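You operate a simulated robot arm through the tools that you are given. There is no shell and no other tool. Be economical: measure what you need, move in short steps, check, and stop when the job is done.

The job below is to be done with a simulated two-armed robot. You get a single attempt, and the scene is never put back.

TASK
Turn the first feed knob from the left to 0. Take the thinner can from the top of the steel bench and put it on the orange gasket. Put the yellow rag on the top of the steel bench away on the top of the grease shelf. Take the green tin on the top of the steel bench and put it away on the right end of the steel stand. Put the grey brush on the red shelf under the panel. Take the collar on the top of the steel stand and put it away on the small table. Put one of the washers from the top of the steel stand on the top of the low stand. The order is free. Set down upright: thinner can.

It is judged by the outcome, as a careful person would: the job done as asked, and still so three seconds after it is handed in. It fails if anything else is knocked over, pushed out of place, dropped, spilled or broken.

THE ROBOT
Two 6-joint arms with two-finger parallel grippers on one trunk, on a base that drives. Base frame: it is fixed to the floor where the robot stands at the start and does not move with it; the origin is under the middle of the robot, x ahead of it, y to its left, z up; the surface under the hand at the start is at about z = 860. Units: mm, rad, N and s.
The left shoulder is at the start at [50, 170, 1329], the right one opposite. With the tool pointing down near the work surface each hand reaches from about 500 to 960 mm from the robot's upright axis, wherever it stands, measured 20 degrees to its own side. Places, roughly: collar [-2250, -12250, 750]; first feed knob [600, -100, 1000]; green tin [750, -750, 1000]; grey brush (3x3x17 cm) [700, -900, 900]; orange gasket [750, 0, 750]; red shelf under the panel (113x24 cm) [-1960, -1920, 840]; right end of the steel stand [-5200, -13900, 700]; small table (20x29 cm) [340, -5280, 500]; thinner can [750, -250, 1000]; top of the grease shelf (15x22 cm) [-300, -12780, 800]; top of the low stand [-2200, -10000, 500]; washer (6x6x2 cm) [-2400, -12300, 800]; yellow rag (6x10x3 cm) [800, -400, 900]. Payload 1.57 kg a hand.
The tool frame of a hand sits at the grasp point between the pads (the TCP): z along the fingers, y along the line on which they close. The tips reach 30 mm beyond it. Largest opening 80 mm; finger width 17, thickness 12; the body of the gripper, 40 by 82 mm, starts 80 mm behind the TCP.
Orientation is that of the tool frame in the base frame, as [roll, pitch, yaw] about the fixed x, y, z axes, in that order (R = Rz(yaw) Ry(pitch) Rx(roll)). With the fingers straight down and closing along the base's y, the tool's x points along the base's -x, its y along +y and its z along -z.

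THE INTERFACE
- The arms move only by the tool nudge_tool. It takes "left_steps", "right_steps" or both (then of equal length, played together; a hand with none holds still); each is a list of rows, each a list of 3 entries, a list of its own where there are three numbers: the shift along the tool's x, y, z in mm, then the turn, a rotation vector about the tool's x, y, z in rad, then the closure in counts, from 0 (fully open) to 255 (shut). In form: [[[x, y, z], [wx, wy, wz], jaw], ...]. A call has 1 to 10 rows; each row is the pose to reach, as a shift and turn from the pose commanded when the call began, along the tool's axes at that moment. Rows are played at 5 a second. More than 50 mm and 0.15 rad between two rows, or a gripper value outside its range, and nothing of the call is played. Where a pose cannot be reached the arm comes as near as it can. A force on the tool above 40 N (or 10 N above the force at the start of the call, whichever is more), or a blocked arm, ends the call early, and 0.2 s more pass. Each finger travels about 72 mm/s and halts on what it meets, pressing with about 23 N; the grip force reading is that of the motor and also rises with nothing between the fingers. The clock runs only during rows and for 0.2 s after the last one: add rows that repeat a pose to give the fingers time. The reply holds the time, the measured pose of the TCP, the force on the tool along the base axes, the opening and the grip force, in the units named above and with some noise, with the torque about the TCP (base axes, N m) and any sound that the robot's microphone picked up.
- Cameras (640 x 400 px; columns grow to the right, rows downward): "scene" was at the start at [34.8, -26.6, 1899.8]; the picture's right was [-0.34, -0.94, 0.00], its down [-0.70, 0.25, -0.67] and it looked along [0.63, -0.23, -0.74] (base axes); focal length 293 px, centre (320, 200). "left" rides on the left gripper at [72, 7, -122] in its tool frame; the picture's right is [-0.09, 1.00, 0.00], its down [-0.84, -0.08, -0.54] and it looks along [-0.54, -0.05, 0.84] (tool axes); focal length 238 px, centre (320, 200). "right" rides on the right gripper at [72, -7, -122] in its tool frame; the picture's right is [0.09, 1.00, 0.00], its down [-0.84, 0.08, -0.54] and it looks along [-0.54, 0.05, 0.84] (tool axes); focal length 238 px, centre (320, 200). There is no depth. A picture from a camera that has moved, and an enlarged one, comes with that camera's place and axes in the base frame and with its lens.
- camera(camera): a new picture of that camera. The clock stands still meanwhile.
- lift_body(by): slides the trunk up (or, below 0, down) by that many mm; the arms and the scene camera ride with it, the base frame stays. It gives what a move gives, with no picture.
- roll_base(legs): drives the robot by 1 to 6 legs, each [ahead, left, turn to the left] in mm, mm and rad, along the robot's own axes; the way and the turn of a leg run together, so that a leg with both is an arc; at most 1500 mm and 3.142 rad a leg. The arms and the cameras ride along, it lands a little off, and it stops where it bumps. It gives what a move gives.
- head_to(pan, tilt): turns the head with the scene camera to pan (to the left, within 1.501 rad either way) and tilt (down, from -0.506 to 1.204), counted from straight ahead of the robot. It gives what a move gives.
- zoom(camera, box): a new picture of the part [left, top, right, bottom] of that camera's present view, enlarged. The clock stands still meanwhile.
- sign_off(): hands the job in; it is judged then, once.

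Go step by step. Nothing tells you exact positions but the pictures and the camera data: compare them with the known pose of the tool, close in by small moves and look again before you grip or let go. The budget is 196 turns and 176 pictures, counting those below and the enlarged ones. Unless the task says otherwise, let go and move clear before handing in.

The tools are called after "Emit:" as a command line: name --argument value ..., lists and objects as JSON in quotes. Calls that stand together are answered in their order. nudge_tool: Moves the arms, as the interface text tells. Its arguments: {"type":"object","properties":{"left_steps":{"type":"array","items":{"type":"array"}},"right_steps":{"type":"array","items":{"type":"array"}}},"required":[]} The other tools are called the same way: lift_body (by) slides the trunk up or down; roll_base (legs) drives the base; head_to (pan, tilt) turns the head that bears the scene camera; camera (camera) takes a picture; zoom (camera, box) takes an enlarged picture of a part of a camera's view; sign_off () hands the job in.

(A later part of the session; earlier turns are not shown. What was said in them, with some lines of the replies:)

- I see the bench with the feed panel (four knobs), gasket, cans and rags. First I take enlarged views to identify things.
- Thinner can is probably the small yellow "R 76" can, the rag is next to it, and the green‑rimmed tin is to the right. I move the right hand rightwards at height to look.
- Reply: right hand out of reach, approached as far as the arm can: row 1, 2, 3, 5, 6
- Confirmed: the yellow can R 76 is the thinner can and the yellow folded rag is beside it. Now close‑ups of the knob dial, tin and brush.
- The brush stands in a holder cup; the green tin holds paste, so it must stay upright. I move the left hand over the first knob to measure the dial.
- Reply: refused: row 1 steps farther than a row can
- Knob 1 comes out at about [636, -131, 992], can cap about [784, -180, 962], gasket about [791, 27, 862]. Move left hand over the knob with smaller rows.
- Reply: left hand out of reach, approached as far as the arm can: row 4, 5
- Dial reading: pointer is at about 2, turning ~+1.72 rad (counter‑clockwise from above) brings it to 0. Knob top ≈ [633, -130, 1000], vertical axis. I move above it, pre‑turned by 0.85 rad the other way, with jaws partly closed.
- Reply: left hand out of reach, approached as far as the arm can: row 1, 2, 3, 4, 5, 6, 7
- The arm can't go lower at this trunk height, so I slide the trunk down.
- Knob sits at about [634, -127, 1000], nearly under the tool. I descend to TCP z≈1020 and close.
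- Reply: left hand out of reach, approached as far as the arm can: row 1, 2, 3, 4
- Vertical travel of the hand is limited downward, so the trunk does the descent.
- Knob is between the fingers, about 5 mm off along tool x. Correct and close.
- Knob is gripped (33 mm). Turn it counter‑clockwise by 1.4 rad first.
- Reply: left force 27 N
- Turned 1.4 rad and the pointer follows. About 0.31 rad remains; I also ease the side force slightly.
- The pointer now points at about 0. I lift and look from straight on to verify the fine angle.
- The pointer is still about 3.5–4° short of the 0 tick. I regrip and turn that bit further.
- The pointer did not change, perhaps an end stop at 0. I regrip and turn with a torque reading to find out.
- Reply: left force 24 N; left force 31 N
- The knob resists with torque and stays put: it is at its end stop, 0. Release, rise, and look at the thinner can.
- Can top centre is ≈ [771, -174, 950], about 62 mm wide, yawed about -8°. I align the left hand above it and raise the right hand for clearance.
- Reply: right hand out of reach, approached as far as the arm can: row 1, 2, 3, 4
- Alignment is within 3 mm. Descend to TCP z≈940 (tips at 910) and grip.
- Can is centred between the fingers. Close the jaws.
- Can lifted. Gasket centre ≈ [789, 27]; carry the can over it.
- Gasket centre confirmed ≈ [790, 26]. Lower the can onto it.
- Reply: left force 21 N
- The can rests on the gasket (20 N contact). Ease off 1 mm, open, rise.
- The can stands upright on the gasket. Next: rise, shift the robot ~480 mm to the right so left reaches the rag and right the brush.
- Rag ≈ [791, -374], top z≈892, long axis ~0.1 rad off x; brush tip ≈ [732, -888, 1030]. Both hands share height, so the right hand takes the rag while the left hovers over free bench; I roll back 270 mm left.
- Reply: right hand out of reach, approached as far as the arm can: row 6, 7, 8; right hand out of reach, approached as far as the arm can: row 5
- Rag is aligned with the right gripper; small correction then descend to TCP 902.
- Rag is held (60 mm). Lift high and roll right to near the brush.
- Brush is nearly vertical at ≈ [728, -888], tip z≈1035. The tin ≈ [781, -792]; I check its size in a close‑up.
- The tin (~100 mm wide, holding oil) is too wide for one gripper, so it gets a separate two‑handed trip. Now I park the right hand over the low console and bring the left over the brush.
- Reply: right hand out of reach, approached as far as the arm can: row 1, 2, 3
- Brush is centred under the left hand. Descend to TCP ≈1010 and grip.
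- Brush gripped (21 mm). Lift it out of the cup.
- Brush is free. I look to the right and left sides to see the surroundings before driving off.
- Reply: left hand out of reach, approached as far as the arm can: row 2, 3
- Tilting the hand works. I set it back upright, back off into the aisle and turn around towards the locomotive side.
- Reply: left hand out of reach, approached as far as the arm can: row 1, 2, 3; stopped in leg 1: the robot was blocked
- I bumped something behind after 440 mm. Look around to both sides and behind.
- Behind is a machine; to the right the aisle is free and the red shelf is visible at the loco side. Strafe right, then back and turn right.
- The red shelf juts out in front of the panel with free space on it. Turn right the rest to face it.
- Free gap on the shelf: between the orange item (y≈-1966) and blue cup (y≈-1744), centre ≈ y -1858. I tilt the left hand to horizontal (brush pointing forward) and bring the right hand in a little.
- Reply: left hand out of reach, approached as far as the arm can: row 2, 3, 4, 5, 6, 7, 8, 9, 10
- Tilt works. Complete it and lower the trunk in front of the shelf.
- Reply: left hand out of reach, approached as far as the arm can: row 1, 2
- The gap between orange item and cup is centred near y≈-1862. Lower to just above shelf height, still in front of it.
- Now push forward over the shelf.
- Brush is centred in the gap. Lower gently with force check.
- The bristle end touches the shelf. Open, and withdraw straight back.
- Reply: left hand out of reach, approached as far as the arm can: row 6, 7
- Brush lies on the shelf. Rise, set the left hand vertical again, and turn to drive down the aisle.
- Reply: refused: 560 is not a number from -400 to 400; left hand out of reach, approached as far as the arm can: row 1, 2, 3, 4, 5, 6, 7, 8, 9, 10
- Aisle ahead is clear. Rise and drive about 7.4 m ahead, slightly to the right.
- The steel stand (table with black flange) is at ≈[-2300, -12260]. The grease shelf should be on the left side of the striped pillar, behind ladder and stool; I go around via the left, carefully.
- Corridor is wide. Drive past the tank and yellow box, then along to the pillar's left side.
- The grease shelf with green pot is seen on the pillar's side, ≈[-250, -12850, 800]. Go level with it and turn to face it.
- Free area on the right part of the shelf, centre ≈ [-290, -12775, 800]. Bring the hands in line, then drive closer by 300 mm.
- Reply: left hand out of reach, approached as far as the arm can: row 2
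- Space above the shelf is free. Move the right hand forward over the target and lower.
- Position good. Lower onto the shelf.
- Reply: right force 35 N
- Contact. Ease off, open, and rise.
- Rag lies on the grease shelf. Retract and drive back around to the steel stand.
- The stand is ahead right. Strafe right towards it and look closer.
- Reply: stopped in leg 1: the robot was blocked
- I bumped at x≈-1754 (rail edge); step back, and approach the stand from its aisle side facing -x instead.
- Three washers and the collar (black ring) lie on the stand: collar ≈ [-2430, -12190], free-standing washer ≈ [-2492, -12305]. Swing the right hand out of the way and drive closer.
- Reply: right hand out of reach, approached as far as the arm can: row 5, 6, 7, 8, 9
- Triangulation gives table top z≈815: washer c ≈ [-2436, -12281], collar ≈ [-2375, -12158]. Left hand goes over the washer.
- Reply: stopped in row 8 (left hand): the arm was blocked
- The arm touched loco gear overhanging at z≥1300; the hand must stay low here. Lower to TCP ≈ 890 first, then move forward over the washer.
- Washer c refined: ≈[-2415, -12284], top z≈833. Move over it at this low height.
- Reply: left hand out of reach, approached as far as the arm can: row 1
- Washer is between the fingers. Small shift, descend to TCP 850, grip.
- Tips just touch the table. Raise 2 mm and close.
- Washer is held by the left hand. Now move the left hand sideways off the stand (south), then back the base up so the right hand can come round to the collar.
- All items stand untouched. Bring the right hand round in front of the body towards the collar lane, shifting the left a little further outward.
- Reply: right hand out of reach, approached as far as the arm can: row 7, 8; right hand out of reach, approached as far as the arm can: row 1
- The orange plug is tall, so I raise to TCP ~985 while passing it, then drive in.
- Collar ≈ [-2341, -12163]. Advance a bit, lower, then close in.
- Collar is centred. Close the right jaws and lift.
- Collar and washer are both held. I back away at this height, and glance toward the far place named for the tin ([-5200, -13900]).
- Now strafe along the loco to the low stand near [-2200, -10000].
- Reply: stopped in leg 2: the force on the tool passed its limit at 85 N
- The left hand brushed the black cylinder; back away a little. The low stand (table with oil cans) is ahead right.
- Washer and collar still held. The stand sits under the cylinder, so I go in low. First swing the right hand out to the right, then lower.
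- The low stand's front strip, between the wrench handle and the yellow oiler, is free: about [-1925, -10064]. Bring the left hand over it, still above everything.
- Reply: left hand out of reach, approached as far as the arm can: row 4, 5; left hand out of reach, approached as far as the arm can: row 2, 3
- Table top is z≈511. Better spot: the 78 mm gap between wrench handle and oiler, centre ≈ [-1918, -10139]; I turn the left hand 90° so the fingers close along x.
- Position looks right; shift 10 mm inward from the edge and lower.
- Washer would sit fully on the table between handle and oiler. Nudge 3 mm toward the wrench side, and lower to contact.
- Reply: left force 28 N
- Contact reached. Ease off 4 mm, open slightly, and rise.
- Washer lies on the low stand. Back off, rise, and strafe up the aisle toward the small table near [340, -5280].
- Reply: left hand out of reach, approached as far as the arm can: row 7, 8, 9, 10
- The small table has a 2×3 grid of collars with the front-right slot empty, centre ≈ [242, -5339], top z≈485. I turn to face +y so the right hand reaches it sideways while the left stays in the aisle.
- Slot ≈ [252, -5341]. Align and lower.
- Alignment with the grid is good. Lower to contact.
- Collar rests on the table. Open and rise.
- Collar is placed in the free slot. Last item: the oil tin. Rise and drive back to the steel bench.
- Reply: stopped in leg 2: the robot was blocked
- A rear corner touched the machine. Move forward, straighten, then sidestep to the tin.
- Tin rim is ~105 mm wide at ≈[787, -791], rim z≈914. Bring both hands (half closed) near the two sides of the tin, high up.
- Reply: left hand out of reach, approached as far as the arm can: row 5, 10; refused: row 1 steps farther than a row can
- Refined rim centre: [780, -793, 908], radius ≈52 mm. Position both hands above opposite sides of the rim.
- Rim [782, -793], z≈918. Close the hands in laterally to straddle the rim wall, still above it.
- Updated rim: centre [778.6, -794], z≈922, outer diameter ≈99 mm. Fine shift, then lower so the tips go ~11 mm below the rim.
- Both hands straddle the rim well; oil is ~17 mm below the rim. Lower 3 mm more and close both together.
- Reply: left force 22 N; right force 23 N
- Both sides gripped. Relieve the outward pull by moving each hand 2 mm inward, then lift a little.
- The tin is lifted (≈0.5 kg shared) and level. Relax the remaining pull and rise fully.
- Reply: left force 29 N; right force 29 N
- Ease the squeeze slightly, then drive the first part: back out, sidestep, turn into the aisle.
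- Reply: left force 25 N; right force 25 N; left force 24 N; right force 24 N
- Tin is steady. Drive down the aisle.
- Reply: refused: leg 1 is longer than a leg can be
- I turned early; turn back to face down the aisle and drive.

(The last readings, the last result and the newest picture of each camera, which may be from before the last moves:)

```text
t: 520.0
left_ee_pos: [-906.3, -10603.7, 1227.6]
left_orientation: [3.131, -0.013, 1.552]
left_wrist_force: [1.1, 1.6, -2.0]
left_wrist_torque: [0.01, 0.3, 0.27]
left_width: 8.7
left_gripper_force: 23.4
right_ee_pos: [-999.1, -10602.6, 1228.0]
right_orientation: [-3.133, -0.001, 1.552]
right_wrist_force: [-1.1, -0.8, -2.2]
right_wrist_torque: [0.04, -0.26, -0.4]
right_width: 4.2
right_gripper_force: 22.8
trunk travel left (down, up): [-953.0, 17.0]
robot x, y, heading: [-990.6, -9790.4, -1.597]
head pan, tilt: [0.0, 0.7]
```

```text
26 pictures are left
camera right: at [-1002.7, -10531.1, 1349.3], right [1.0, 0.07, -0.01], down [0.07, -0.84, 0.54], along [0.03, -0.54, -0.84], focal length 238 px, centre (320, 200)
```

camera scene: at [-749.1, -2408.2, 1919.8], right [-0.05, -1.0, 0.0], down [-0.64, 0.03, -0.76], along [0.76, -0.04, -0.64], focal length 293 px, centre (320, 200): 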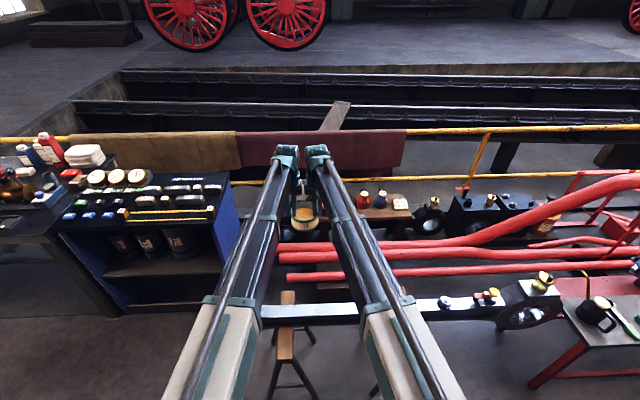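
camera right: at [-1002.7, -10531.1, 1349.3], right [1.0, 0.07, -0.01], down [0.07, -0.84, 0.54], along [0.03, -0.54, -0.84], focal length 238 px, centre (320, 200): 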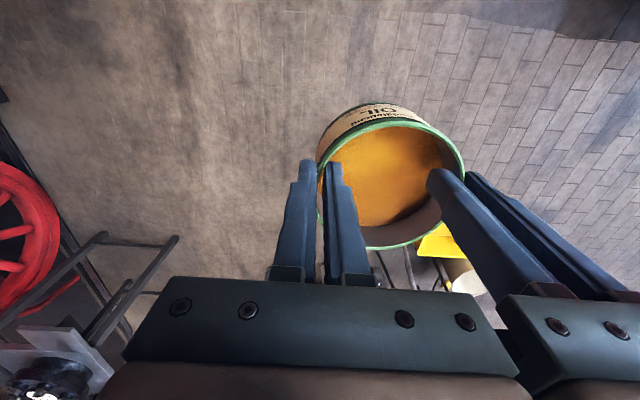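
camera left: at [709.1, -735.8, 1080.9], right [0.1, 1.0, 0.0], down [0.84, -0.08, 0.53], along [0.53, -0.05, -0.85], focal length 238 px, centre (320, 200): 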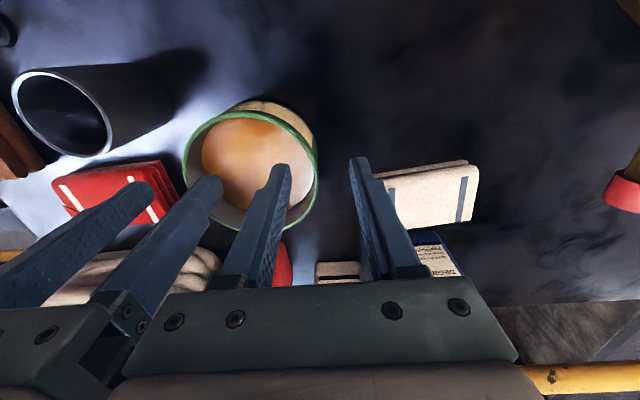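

Turn to face +x, pass the tank and yellow box, then strafe down past the pillar.

Emit:
roll_base --legs '[[0, 0, 1.597], [500, -1000, 0], [1250, -60, 0]]'

Emit:
roll_base --legs '[[0, -1500, 0], [0, -1540, 0]]'

Emit:
head_to --pan -1.5 --tilt 0.4

Emit:
camera --camera "scene"

```text
t: 535.3
left_ee_pos: [1506.6, -10840.5, 1228.1]
left_orientation: [3.132, -0.015, 3.103]
left_wrist_force: [-0.9, -1.4, -1.9]
left_wrist_torque: [-0.34, 0.03, 0.29]
left_width: 8.6
left_gripper_force: 23.6
right_ee_pos: [1503.7, -10932.2, 1227.9]
right_orientation: [-3.134, -0.002, 3.101]
right_wrist_force: [0.6, 1.9, -2.8]
right_wrist_torque: [0.32, 0.05, -0.39]
right_width: 4.2
right_gripper_force: 23.3
trunk travel left (down, up): [-953.0, 17.0]
robot x, y, heading: [689.8, -10908.5, -0.043]
head pan, tilt: [0.0, 0.7]
```

```text
refused: -1540 is not a number from -1500 to 1500
```

```text
t: 536.9
left_ee_pos: [1505.0, -10841.0, 1227.0]
left_orientation: [3.132, -0.013, 3.102]
left_wrist_force: [-1.3, -0.2, -1.5]
left_wrist_torque: [-0.29, 0.04, 0.29]
left_width: 8.8
left_gripper_force: 23.4
right_ee_pos: [1502.9, -10932.2, 1227.3]
right_orientation: [-3.133, -0.001, 3.102]
right_wrist_force: [1.0, -0.9, -2.5]
right_wrist_torque: [0.27, -0.01, -0.38]
right_width: 4.3
right_gripper_force: 22.7
trunk travel left (down, up): [-953.0, 17.0]
robot x, y, heading: [688.9, -10906.7, -0.042]
head pan, tilt: [-1.499, 0.4]
```

```text
25 pictures are left
camera scene: at [652.7, -10998.1, 1946.7], right [-1.0, -0.03, 0.0], down [-0.01, 0.39, -0.92], along [0.03, -0.92, -0.39], focal length 293 px, centre (320, 200)
```

scene: 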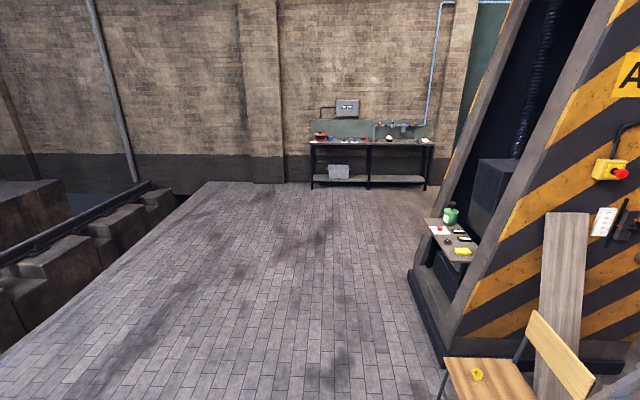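

Rag is still on its shelf. Continue strafing down past the pillar's far end (y≈-13700), then turn to face -x.

Emit:
roll_base --legs '[[60, -1490, 0.042], [0, -1500, 0], [0, -260, 0], [0, 0, 1.57], [0, 0, 1.57]]'

Emit:
head_to --pan 0.0 --tilt 0.35

Emit:
camera --camera "scene"

```text
t: 560.3
left_ee_pos: [2.4, -14290.7, 1227.8]
left_orientation: [3.134, -0.013, 0.065]
left_wrist_force: [0.7, 3.0, -1.6]
left_wrist_torque: [0.34, 0.0, 0.33]
left_width: 9.0
left_gripper_force: 22.8
right_ee_pos: [-6.2, -14199.7, 1227.8]
right_orientation: [-3.137, -0.001, 0.065]
right_wrist_force: [-1.1, -4.3, -3.6]
right_wrist_torque: [-0.2, -0.03, -0.41]
right_width: 4.4
right_gripper_force: 23.0
trunk travel left (down, up): [-953.0, 17.0]
robot x, y, heading: [807.2, -14137.2, -3.077]
head pan, tilt: [-1.499, 0.4]
```

```text
t: 561.9
left_ee_pos: [1.3, -14290.2, 1228.2]
left_orientation: [3.132, -0.015, 0.069]
left_wrist_force: [1.9, -0.3, -0.7]
left_wrist_torque: [0.24, -0.02, 0.3]
left_width: 9.0
left_gripper_force: 22.9
right_ee_pos: [-5.9, -14198.7, 1228.2]
right_orientation: [-3.138, -0.002, 0.063]
right_wrist_force: [-2.0, -0.1, -3.0]
right_wrist_torque: [-0.16, -0.02, -0.45]
right_width: 4.0
right_gripper_force: 23.1
trunk travel left (down, up): [-953.0, 17.0]
robot x, y, heading: [806.0, -14139.9, -3.077]
head pan, tilt: [0.0, 0.351]
```

```text
24 pictures are left
camera scene: at [753.1, -14140.8, 1951.2], right [-0.06, 1.0, 0.0], down [0.34, 0.02, -0.94], along [-0.94, -0.06, -0.34], focal length 293 px, centre (320, 200)
```

scene: 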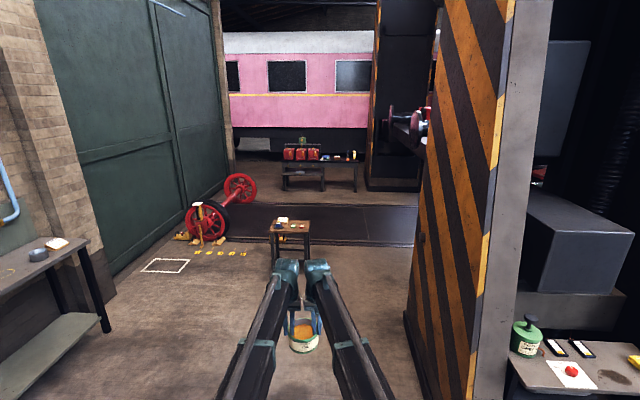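

I see the target: a steel stand beyond the track with red cans on it, right end ≈[-5200, -13900]. Drive toward it between pillar and stool.

Emit:
roll_base --legs '[[1480, -130, -0.065], [1490, -40, 0], [400, 0, 0]]'

Emit:
camera --camera "scene"

Emit:
zoom --camera "scene" --box '[240, 120, 440, 260]'

```text
t: 578.4
left_ee_pos: [-3388.0, -14109.9, 1227.7]
left_orientation: [3.132, -0.015, 0.01]
left_wrist_force: [2.0, -6.9, -1.3]
left_wrist_torque: [0.1, -0.03, 0.25]
left_width: 8.8
left_gripper_force: 23.4
right_ee_pos: [-3389.7, -14019.5, 1227.5]
right_orientation: [-3.135, -0.003, 0.007]
right_wrist_force: [-1.6, 6.6, -2.4]
right_wrist_torque: [-0.01, -0.04, -0.42]
right_width: 4.2
right_gripper_force: 23.2
trunk travel left (down, up): [-953.0, 17.0]
robot x, y, heading: [-2573.8, -14006.3, -3.136]
head pan, tilt: [0.0, 0.351]
```

```text
23 pictures are left
camera scene: at [-2629.8, -14005.4, 1951.2], right [-0.01, 1.0, 0.0], down [0.34, 0.0, -0.94], along [-0.94, -0.01, -0.34], focal length 293 px, centre (320, 200)
```

scene: 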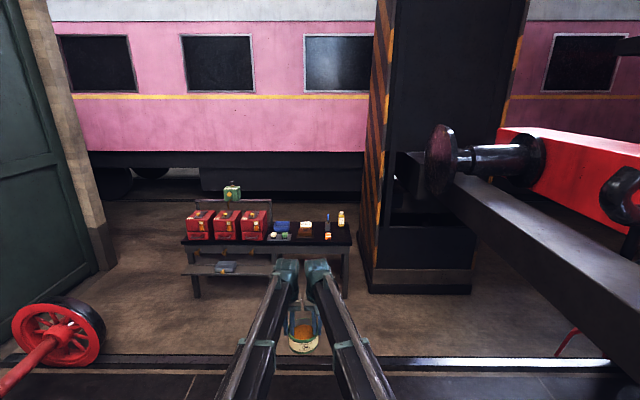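

```text
2.86 times, centred on (340, 190) of scene
camera zoom: at [-2629.8, -14005.4, 1951.2], right [-0.01, 1.0, 0.0], down [0.34, 0.0, -0.94], along [-0.94, -0.01, -0.34], focal length 838 px, centre (263, 229)
```

zoom: 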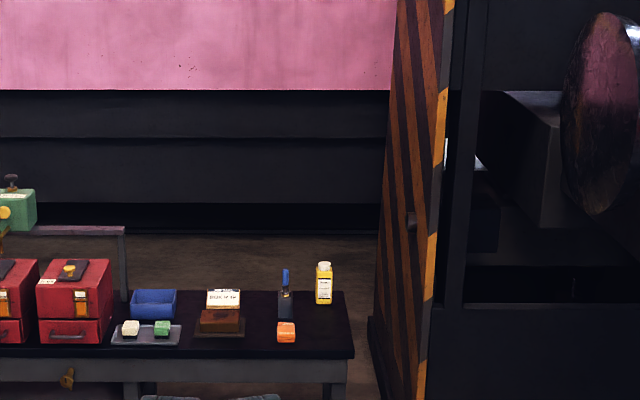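

The right end of the stand has free space right of the orange item, ≈y -13825. Continue forward across the track, drifting right.

Emit:
roll_base --legs '[[600, -120, 0], [600, -120, 0]]'

Emit:
camera --camera "scene"

```text
t: 584.8
left_ee_pos: [-4567.9, -13847.9, 1227.4]
left_orientation: [3.132, -0.015, -0.011]
left_wrist_force: [1.5, -1.8, -1.6]
left_wrist_torque: [0.22, 0.0, 0.26]
left_width: 8.6
left_gripper_force: 23.0
right_ee_pos: [-4566.9, -13756.9, 1227.2]
right_orientation: [-3.135, -0.002, -0.011]
right_wrist_force: [-2.3, 1.4, -3.7]
right_wrist_torque: [-0.16, -0.08, -0.38]
right_width: 3.7
right_gripper_force: 23.2
trunk travel left (down, up): [-953.0, 17.0]
robot x, y, heading: [-3755.9, -13760.6, 3.125]
head pan, tilt: [0.0, 0.351]
```

```text
21 pictures are left
camera scene: at [-3807.0, -13757.6, 1951.2], right [0.01, 1.0, 0.0], down [0.34, 0.0, -0.94], along [-0.94, 0.01, -0.34], focal length 293 px, centre (320, 200)
```

scene: 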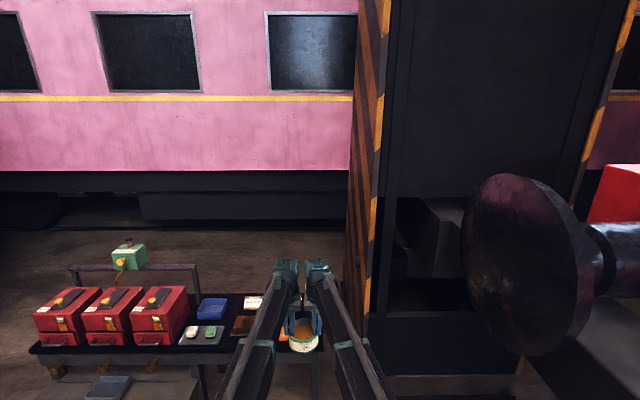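

Rails were no obstacle. A loco buffer is to the right but clear. Advance 440 mm, keeping slightly left.

Emit:
roll_base --legs '[[440, 25, 0.017]]'

Emit:
camera --camera "right"

Emit:
camera --camera "left"

```text
t: 587.4
left_ee_pos: [-4996.5, -13888.0, 1227.3]
left_orientation: [3.131, -0.013, 0.009]
left_wrist_force: [1.7, -0.3, -0.4]
left_wrist_torque: [0.26, -0.03, 0.26]
left_width: 8.2
left_gripper_force: 23.2
right_ee_pos: [-4999.4, -13796.1, 1227.2]
right_orientation: [-3.134, -0.004, 0.008]
right_wrist_force: [-1.1, 1.2, -3.0]
right_wrist_torque: [-0.18, -0.06, -0.4]
right_width: 3.8
right_gripper_force: 23.1
trunk travel left (down, up): [-953.0, 17.0]
robot x, y, heading: [-4187.1, -13780.5, -3.135]
head pan, tilt: [0.0, 0.351]
```

```text
20 pictures are left
camera right: at [-4926.7, -13788.8, 1349.0], right [0.1, -0.99, -0.01], down [-0.84, -0.09, 0.54], along [-0.54, -0.05, -0.84], focal length 238 px, centre (320, 200)
```

right: 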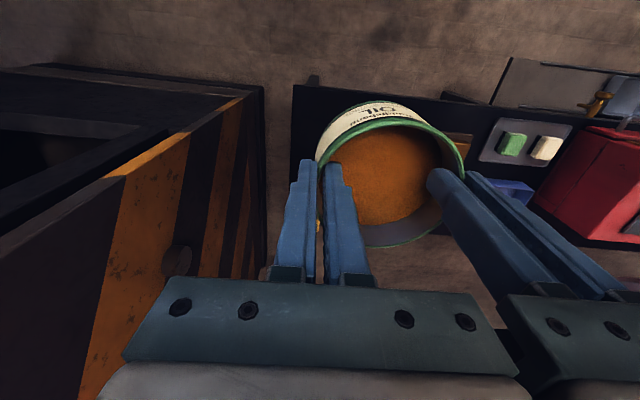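

```text
19 pictures are left
camera left: at [-4926.9, -13893.2, 1350.0], right [-0.08, -1.0, 0.01], down [-0.84, 0.08, 0.53], along [-0.53, 0.04, -0.85], focal length 238 px, centre (320, 200)
```

left: 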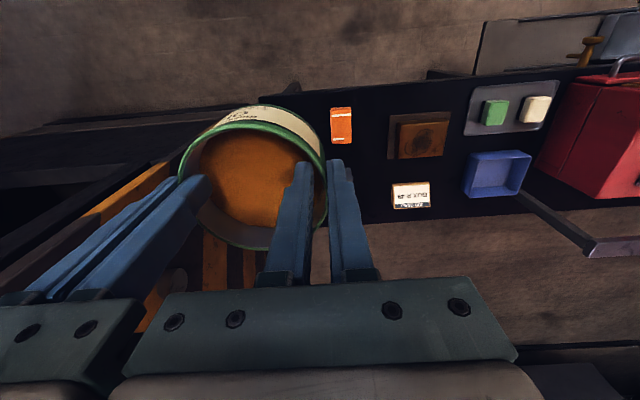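

Table top z≈658, front-right corner ≈[-5020, -13733]; free area centre ≈[-5115, -13818]. Advance 117 mm and 24 mm right, then lower partway.

Emit:
roll_base --legs '[[118, -24, 0]]'

Emit:
lift_body --by -380

Emit:
camera --camera "left"

Emit:
camera --camera "right"

```text
t: 588.7
left_ee_pos: [-5113.7, -13864.5, 1227.8]
left_orientation: [3.13, -0.013, 0.009]
left_wrist_force: [1.7, 0.0, -1.8]
left_wrist_torque: [0.25, -0.08, 0.28]
left_width: 8.2
left_gripper_force: 23.2
right_ee_pos: [-5117.3, -13772.8, 1227.4]
right_orientation: [-3.136, -0.002, 0.006]
right_wrist_force: [-2.6, 0.0, -2.4]
right_wrist_torque: [-0.14, -0.07, -0.43]
right_width: 3.9
right_gripper_force: 22.9
trunk travel left (down, up): [-953.0, 17.0]
robot x, y, heading: [-4299.3, -13757.9, -3.132]
head pan, tilt: [0.0, 0.351]
```

```text
t: 592.4
left_ee_pos: [-5113.0, -13865.0, 847.9]
left_orientation: [3.132, -0.013, 0.01]
left_wrist_force: [1.4, -0.4, -1.6]
left_wrist_torque: [0.22, 0.07, 0.29]
left_width: 8.2
left_gripper_force: 23.0
right_ee_pos: [-5115.1, -13772.7, 846.2]
right_orientation: [-3.134, -0.001, 0.008]
right_wrist_force: [-1.7, 1.1, -3.8]
right_wrist_torque: [-0.17, -0.04, -0.41]
right_width: 3.6
right_gripper_force: 22.9
trunk travel left (down, up): [-573.0, 397.0]
robot x, y, heading: [-4305.8, -13760.8, -3.136]
head pan, tilt: [0.0, 0.351]
```

```text
18 pictures are left
camera left: at [-5042.9, -13869.3, 970.6], right [-0.08, -1.0, 0.01], down [-0.84, 0.08, 0.53], along [-0.53, 0.04, -0.85], focal length 238 px, centre (320, 200)
```

left: 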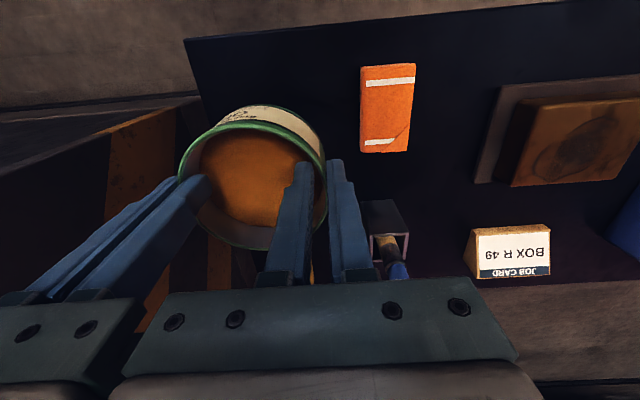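

```text
17 pictures are left
camera right: at [-5042.7, -13764.8, 969.6], right [0.1, -0.99, -0.01], down [-0.84, -0.09, 0.54], along [-0.54, -0.05, -0.84], focal length 238 px, centre (320, 200)
```

right: 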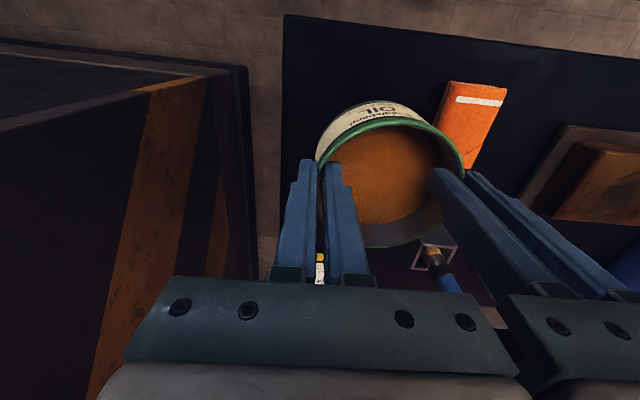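

Clear spot below. Lower to just above the table, then in small steps.

Emit:
lift_body --by -104

Emit:
lift_body --by -6

Emit:
lift_body --by -4

```text
t: 593.7
left_ee_pos: [-5112.2, -13864.2, 744.3]
left_orientation: [3.131, -0.013, 0.007]
left_wrist_force: [1.2, -0.5, -2.3]
left_wrist_torque: [0.25, -0.02, 0.23]
left_width: 8.2
left_gripper_force: 23.0
right_ee_pos: [-5115.9, -13772.5, 742.4]
right_orientation: [-3.135, -0.002, 0.007]
right_wrist_force: [-3.4, 1.1, -3.1]
right_wrist_torque: [-0.18, -0.06, -0.43]
right_width: 4.0
right_gripper_force: 22.7
trunk travel left (down, up): [-469.0, 501.0]
robot x, y, heading: [-4301.9, -13756.9, -3.135]
head pan, tilt: [0.0, 0.351]
```

```text
t: 594.3
left_ee_pos: [-5112.4, -13864.3, 738.6]
left_orientation: [3.13, -0.01, 0.009]
left_wrist_force: [0.3, -1.9, 5.4]
left_wrist_torque: [0.13, 0.37, 0.25]
left_width: 7.9
left_gripper_force: 22.6
right_ee_pos: [-5113.9, -13773.1, 739.0]
right_orientation: [-3.135, 0.0, 0.007]
right_wrist_force: [-2.9, 0.7, 2.8]
right_wrist_torque: [-0.15, 0.5, -0.4]
right_width: 3.7
right_gripper_force: 22.8
trunk travel left (down, up): [-463.0, 507.0]
robot x, y, heading: [-4299.3, -13758.5, -3.137]
head pan, tilt: [0.0, 0.351]
```

```text
t: 594.8
left_ee_pos: [-5110.5, -13864.5, 736.8]
left_orientation: [3.13, -0.008, 0.01]
left_wrist_force: [-4.7, -1.6, 15.3]
left_wrist_torque: [0.27, 0.06, 0.14]
left_width: 7.4
left_gripper_force: 23.2
right_ee_pos: [-5112.6, -13772.1, 737.0]
right_orientation: [-3.137, 0.001, 0.007]
right_wrist_force: [-2.5, 1.6, 21.2]
right_wrist_torque: [-0.26, -0.04, -0.38]
right_width: 3.6
right_gripper_force: 23.7
trunk travel left (down, up): [-459.0, 511.0]
robot x, y, heading: [-4302.5, -13758.8, -3.139]
head pan, tilt: [0.0, 0.351]
```

The tin stands on the table. Ease 1 mm up and open both grippers together.

Emit:
lift_body --by 1

Emit:
nudge_tool --left_steps '[[[0, 0, 0], [0, 0, 0], 230], [[0, 0, 0], [0, 0, 0], 200], [[0, 0, 0], [0, 0, 0], 165], [[0, 0, 0], [0, 0, 0], 160], [[0, 0, 0], [0, 0, 0], 160]]' --right_steps '[[[0, 0, 0], [0, 0, 0], 230], [[0, 0, 0], [0, 0, 0], 200], [[0, 0, 0], [0, 0, 0], 165], [[0, 0, 0], [0, 0, 0], 160], [[0, 0, 0], [0, 0, 0], 160]]'

Emit:
lift_body --by 40

Emit:
camera --camera "right"

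```text
t: 595.3
left_ee_pos: [-5110.7, -13864.6, 736.1]
left_orientation: [3.13, -0.01, 0.008]
left_wrist_force: [-4.5, -0.8, 11.5]
left_wrist_torque: [0.24, 0.31, 0.2]
left_width: 7.8
left_gripper_force: 22.5
right_ee_pos: [-5113.7, -13771.8, 736.7]
right_orientation: [-3.135, 0.0, 0.008]
right_wrist_force: [0.6, 3.7, 13.5]
right_wrist_torque: [-0.18, 0.06, -0.4]
right_width: 4.1
right_gripper_force: 23.3
trunk travel left (down, up): [-460.0, 510.0]
robot x, y, heading: [-4301.2, -13760.0, -3.133]
head pan, tilt: [0.0, 0.351]
```

```text
t: 596.5
left_ee_pos: [-5113.9, -13864.8, 736.4]
left_orientation: [3.131, -0.013, 0.008]
left_wrist_force: [0.1, -0.2, 0.3]
left_wrist_torque: [0.04, 0.02, 0.02]
left_width: 29.7
left_gripper_force: 0.0
right_ee_pos: [-5115.3, -13772.6, 735.4]
right_orientation: [-3.136, 0.0, 0.006]
right_wrist_force: [0.9, -0.4, -1.0]
right_wrist_torque: [-0.04, -0.03, -0.04]
right_width: 29.7
right_gripper_force: 0.1
trunk travel left (down, up): [-460.0, 510.0]
robot x, y, heading: [-4297.2, -13756.8, -3.138]
head pan, tilt: [0.0, 0.351]
```

```text
t: 597.3
left_ee_pos: [-5112.6, -13864.4, 775.9]
left_orientation: [3.13, -0.013, 0.008]
left_wrist_force: [-0.2, -0.2, -0.4]
left_wrist_torque: [0.0, -0.03, 0.02]
left_width: 29.6
left_gripper_force: 0.1
right_ee_pos: [-5115.1, -13772.9, 774.3]
right_orientation: [-3.135, -0.002, 0.006]
right_wrist_force: [-0.2, 0.2, 0.1]
right_wrist_torque: [0.03, -0.01, -0.03]
right_width: 29.8
right_gripper_force: 0.0
trunk travel left (down, up): [-500.0, 470.0]
robot x, y, heading: [-4297.4, -13757.3, -3.139]
head pan, tilt: [0.0, 0.351]
```

```text
16 pictures are left
camera right: at [-5042.5, -13764.9, 896.6], right [0.1, -0.99, -0.01], down [-0.84, -0.09, 0.54], along [-0.54, -0.05, -0.84], focal length 238 px, centre (320, 200)
```

right: 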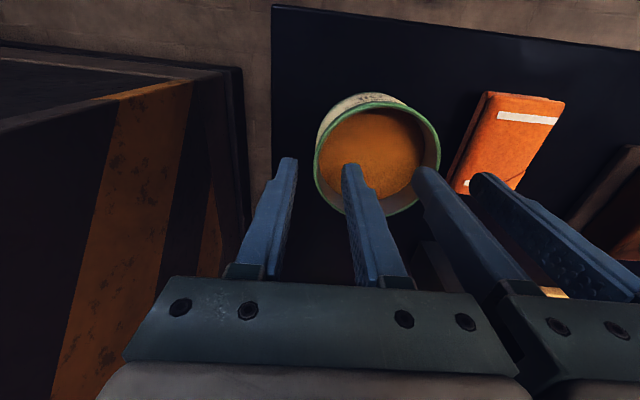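

The tin stands level on the right end of the stand. Rise, back away, and take a final look.

Emit:
lift_body --by 300

Emit:
roll_base --legs '[[-350, 0, 0]]'

Emit:
head_to --pan 0.0 --tilt 0.6

Emit:
camera --camera "scene"

```text
t: 600.3
left_ee_pos: [-5112.6, -13864.6, 1074.9]
left_orientation: [3.13, -0.012, 0.008]
left_wrist_force: [-0.5, 0.3, -0.3]
left_wrist_torque: [0.02, 0.03, 0.01]
left_width: 29.9
left_gripper_force: 0.1
right_ee_pos: [-5115.0, -13773.4, 1075.3]
right_orientation: [-3.135, 0.0, 0.009]
right_wrist_force: [-0.4, 0.0, -0.3]
right_wrist_torque: [-0.02, -0.05, 0.02]
right_width: 29.7
right_gripper_force: 0.0
trunk travel left (down, up): [-800.0, 170.0]
robot x, y, heading: [-4300.8, -13757.4, -3.139]
head pan, tilt: [0.0, 0.351]
```

```text
t: 602.6
left_ee_pos: [-4758.3, -13864.8, 1076.2]
left_orientation: [3.132, -0.011, 0.013]
left_wrist_force: [-0.4, -0.7, 0.0]
left_wrist_torque: [-0.03, -0.02, -0.02]
left_width: 29.8
left_gripper_force: 0.1
right_ee_pos: [-4761.2, -13773.1, 1075.1]
right_orientation: [-3.135, -0.001, 0.01]
right_wrist_force: [0.9, 0.2, -0.1]
right_wrist_torque: [0.02, 0.01, -0.01]
right_width: 29.7
right_gripper_force: 0.0
trunk travel left (down, up): [-800.0, 170.0]
robot x, y, heading: [-3946.9, -13758.0, -3.135]
head pan, tilt: [0.0, 0.351]
```

```text
t: 603.4
left_ee_pos: [-4759.4, -13864.6, 1073.8]
left_orientation: [3.129, -0.012, 0.013]
left_wrist_force: [0.4, 0.4, -0.1]
left_wrist_torque: [0.0, 0.01, 0.01]
left_width: 29.8
left_gripper_force: 0.0
right_ee_pos: [-4760.7, -13772.8, 1075.8]
right_orientation: [-3.134, 0.001, 0.01]
right_wrist_force: [-0.1, -0.5, 1.0]
right_wrist_torque: [-0.01, -0.02, 0.03]
right_width: 29.4
right_gripper_force: 0.2
trunk travel left (down, up): [-800.0, 170.0]
robot x, y, heading: [-3942.6, -13756.2, -3.13]
head pan, tilt: [0.0, 0.6]
```

```text
15 pictures are left
camera scene: at [-3995.4, -13755.9, 1775.5], right [-0.01, 1.0, 0.0], down [0.56, 0.01, -0.83], along [-0.83, -0.01, -0.56], focal length 293 px, centre (320, 200)
```

scene: 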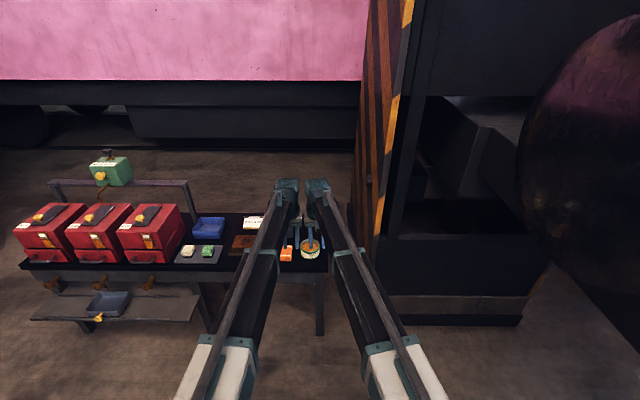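

The tin stands on the right end of the stand and both hands are clear and empty. As far as I can see, every part of the job is done, so I hand it in.

Emit:
sign_off

```text
The job is handed in.
```

I carried out all seven parts of the task and handed the job in. The result hasn't come back.

- **First feed knob:** turned counter-clockwise until it hit its end stop. The pointer reads about 4° short of the 0 tick, and I took the stop to be 0.
- **Thinner can:** upright on the orange gasket.
- **Yellow rag:** on top of the grease shelf. It was still there when I drove past later.
- **Green tin:** it holds oil and is too wide for one gripper, so I carried it with both hands. It stands on the right end of the steel stand across the track, and I saw no spill.
- **Grey brush:** lying on the red shelf, between the "SHUT OFF" sign and the blue cup.
- **Collar:** in the empty slot on the small table.
- **Washer:** on the front edge of the low stand, between a wrench handle and the yellow oiler.

**Bumps:** the robot hit fixed things five times: the machine behind the bench (twice), something beside the locomotive I didn't identify, gear overhanging the collar's stand, and the locomotive's cylinder. I saw nothing knocked over or moved at any of these, but I did not go back to check each spot.
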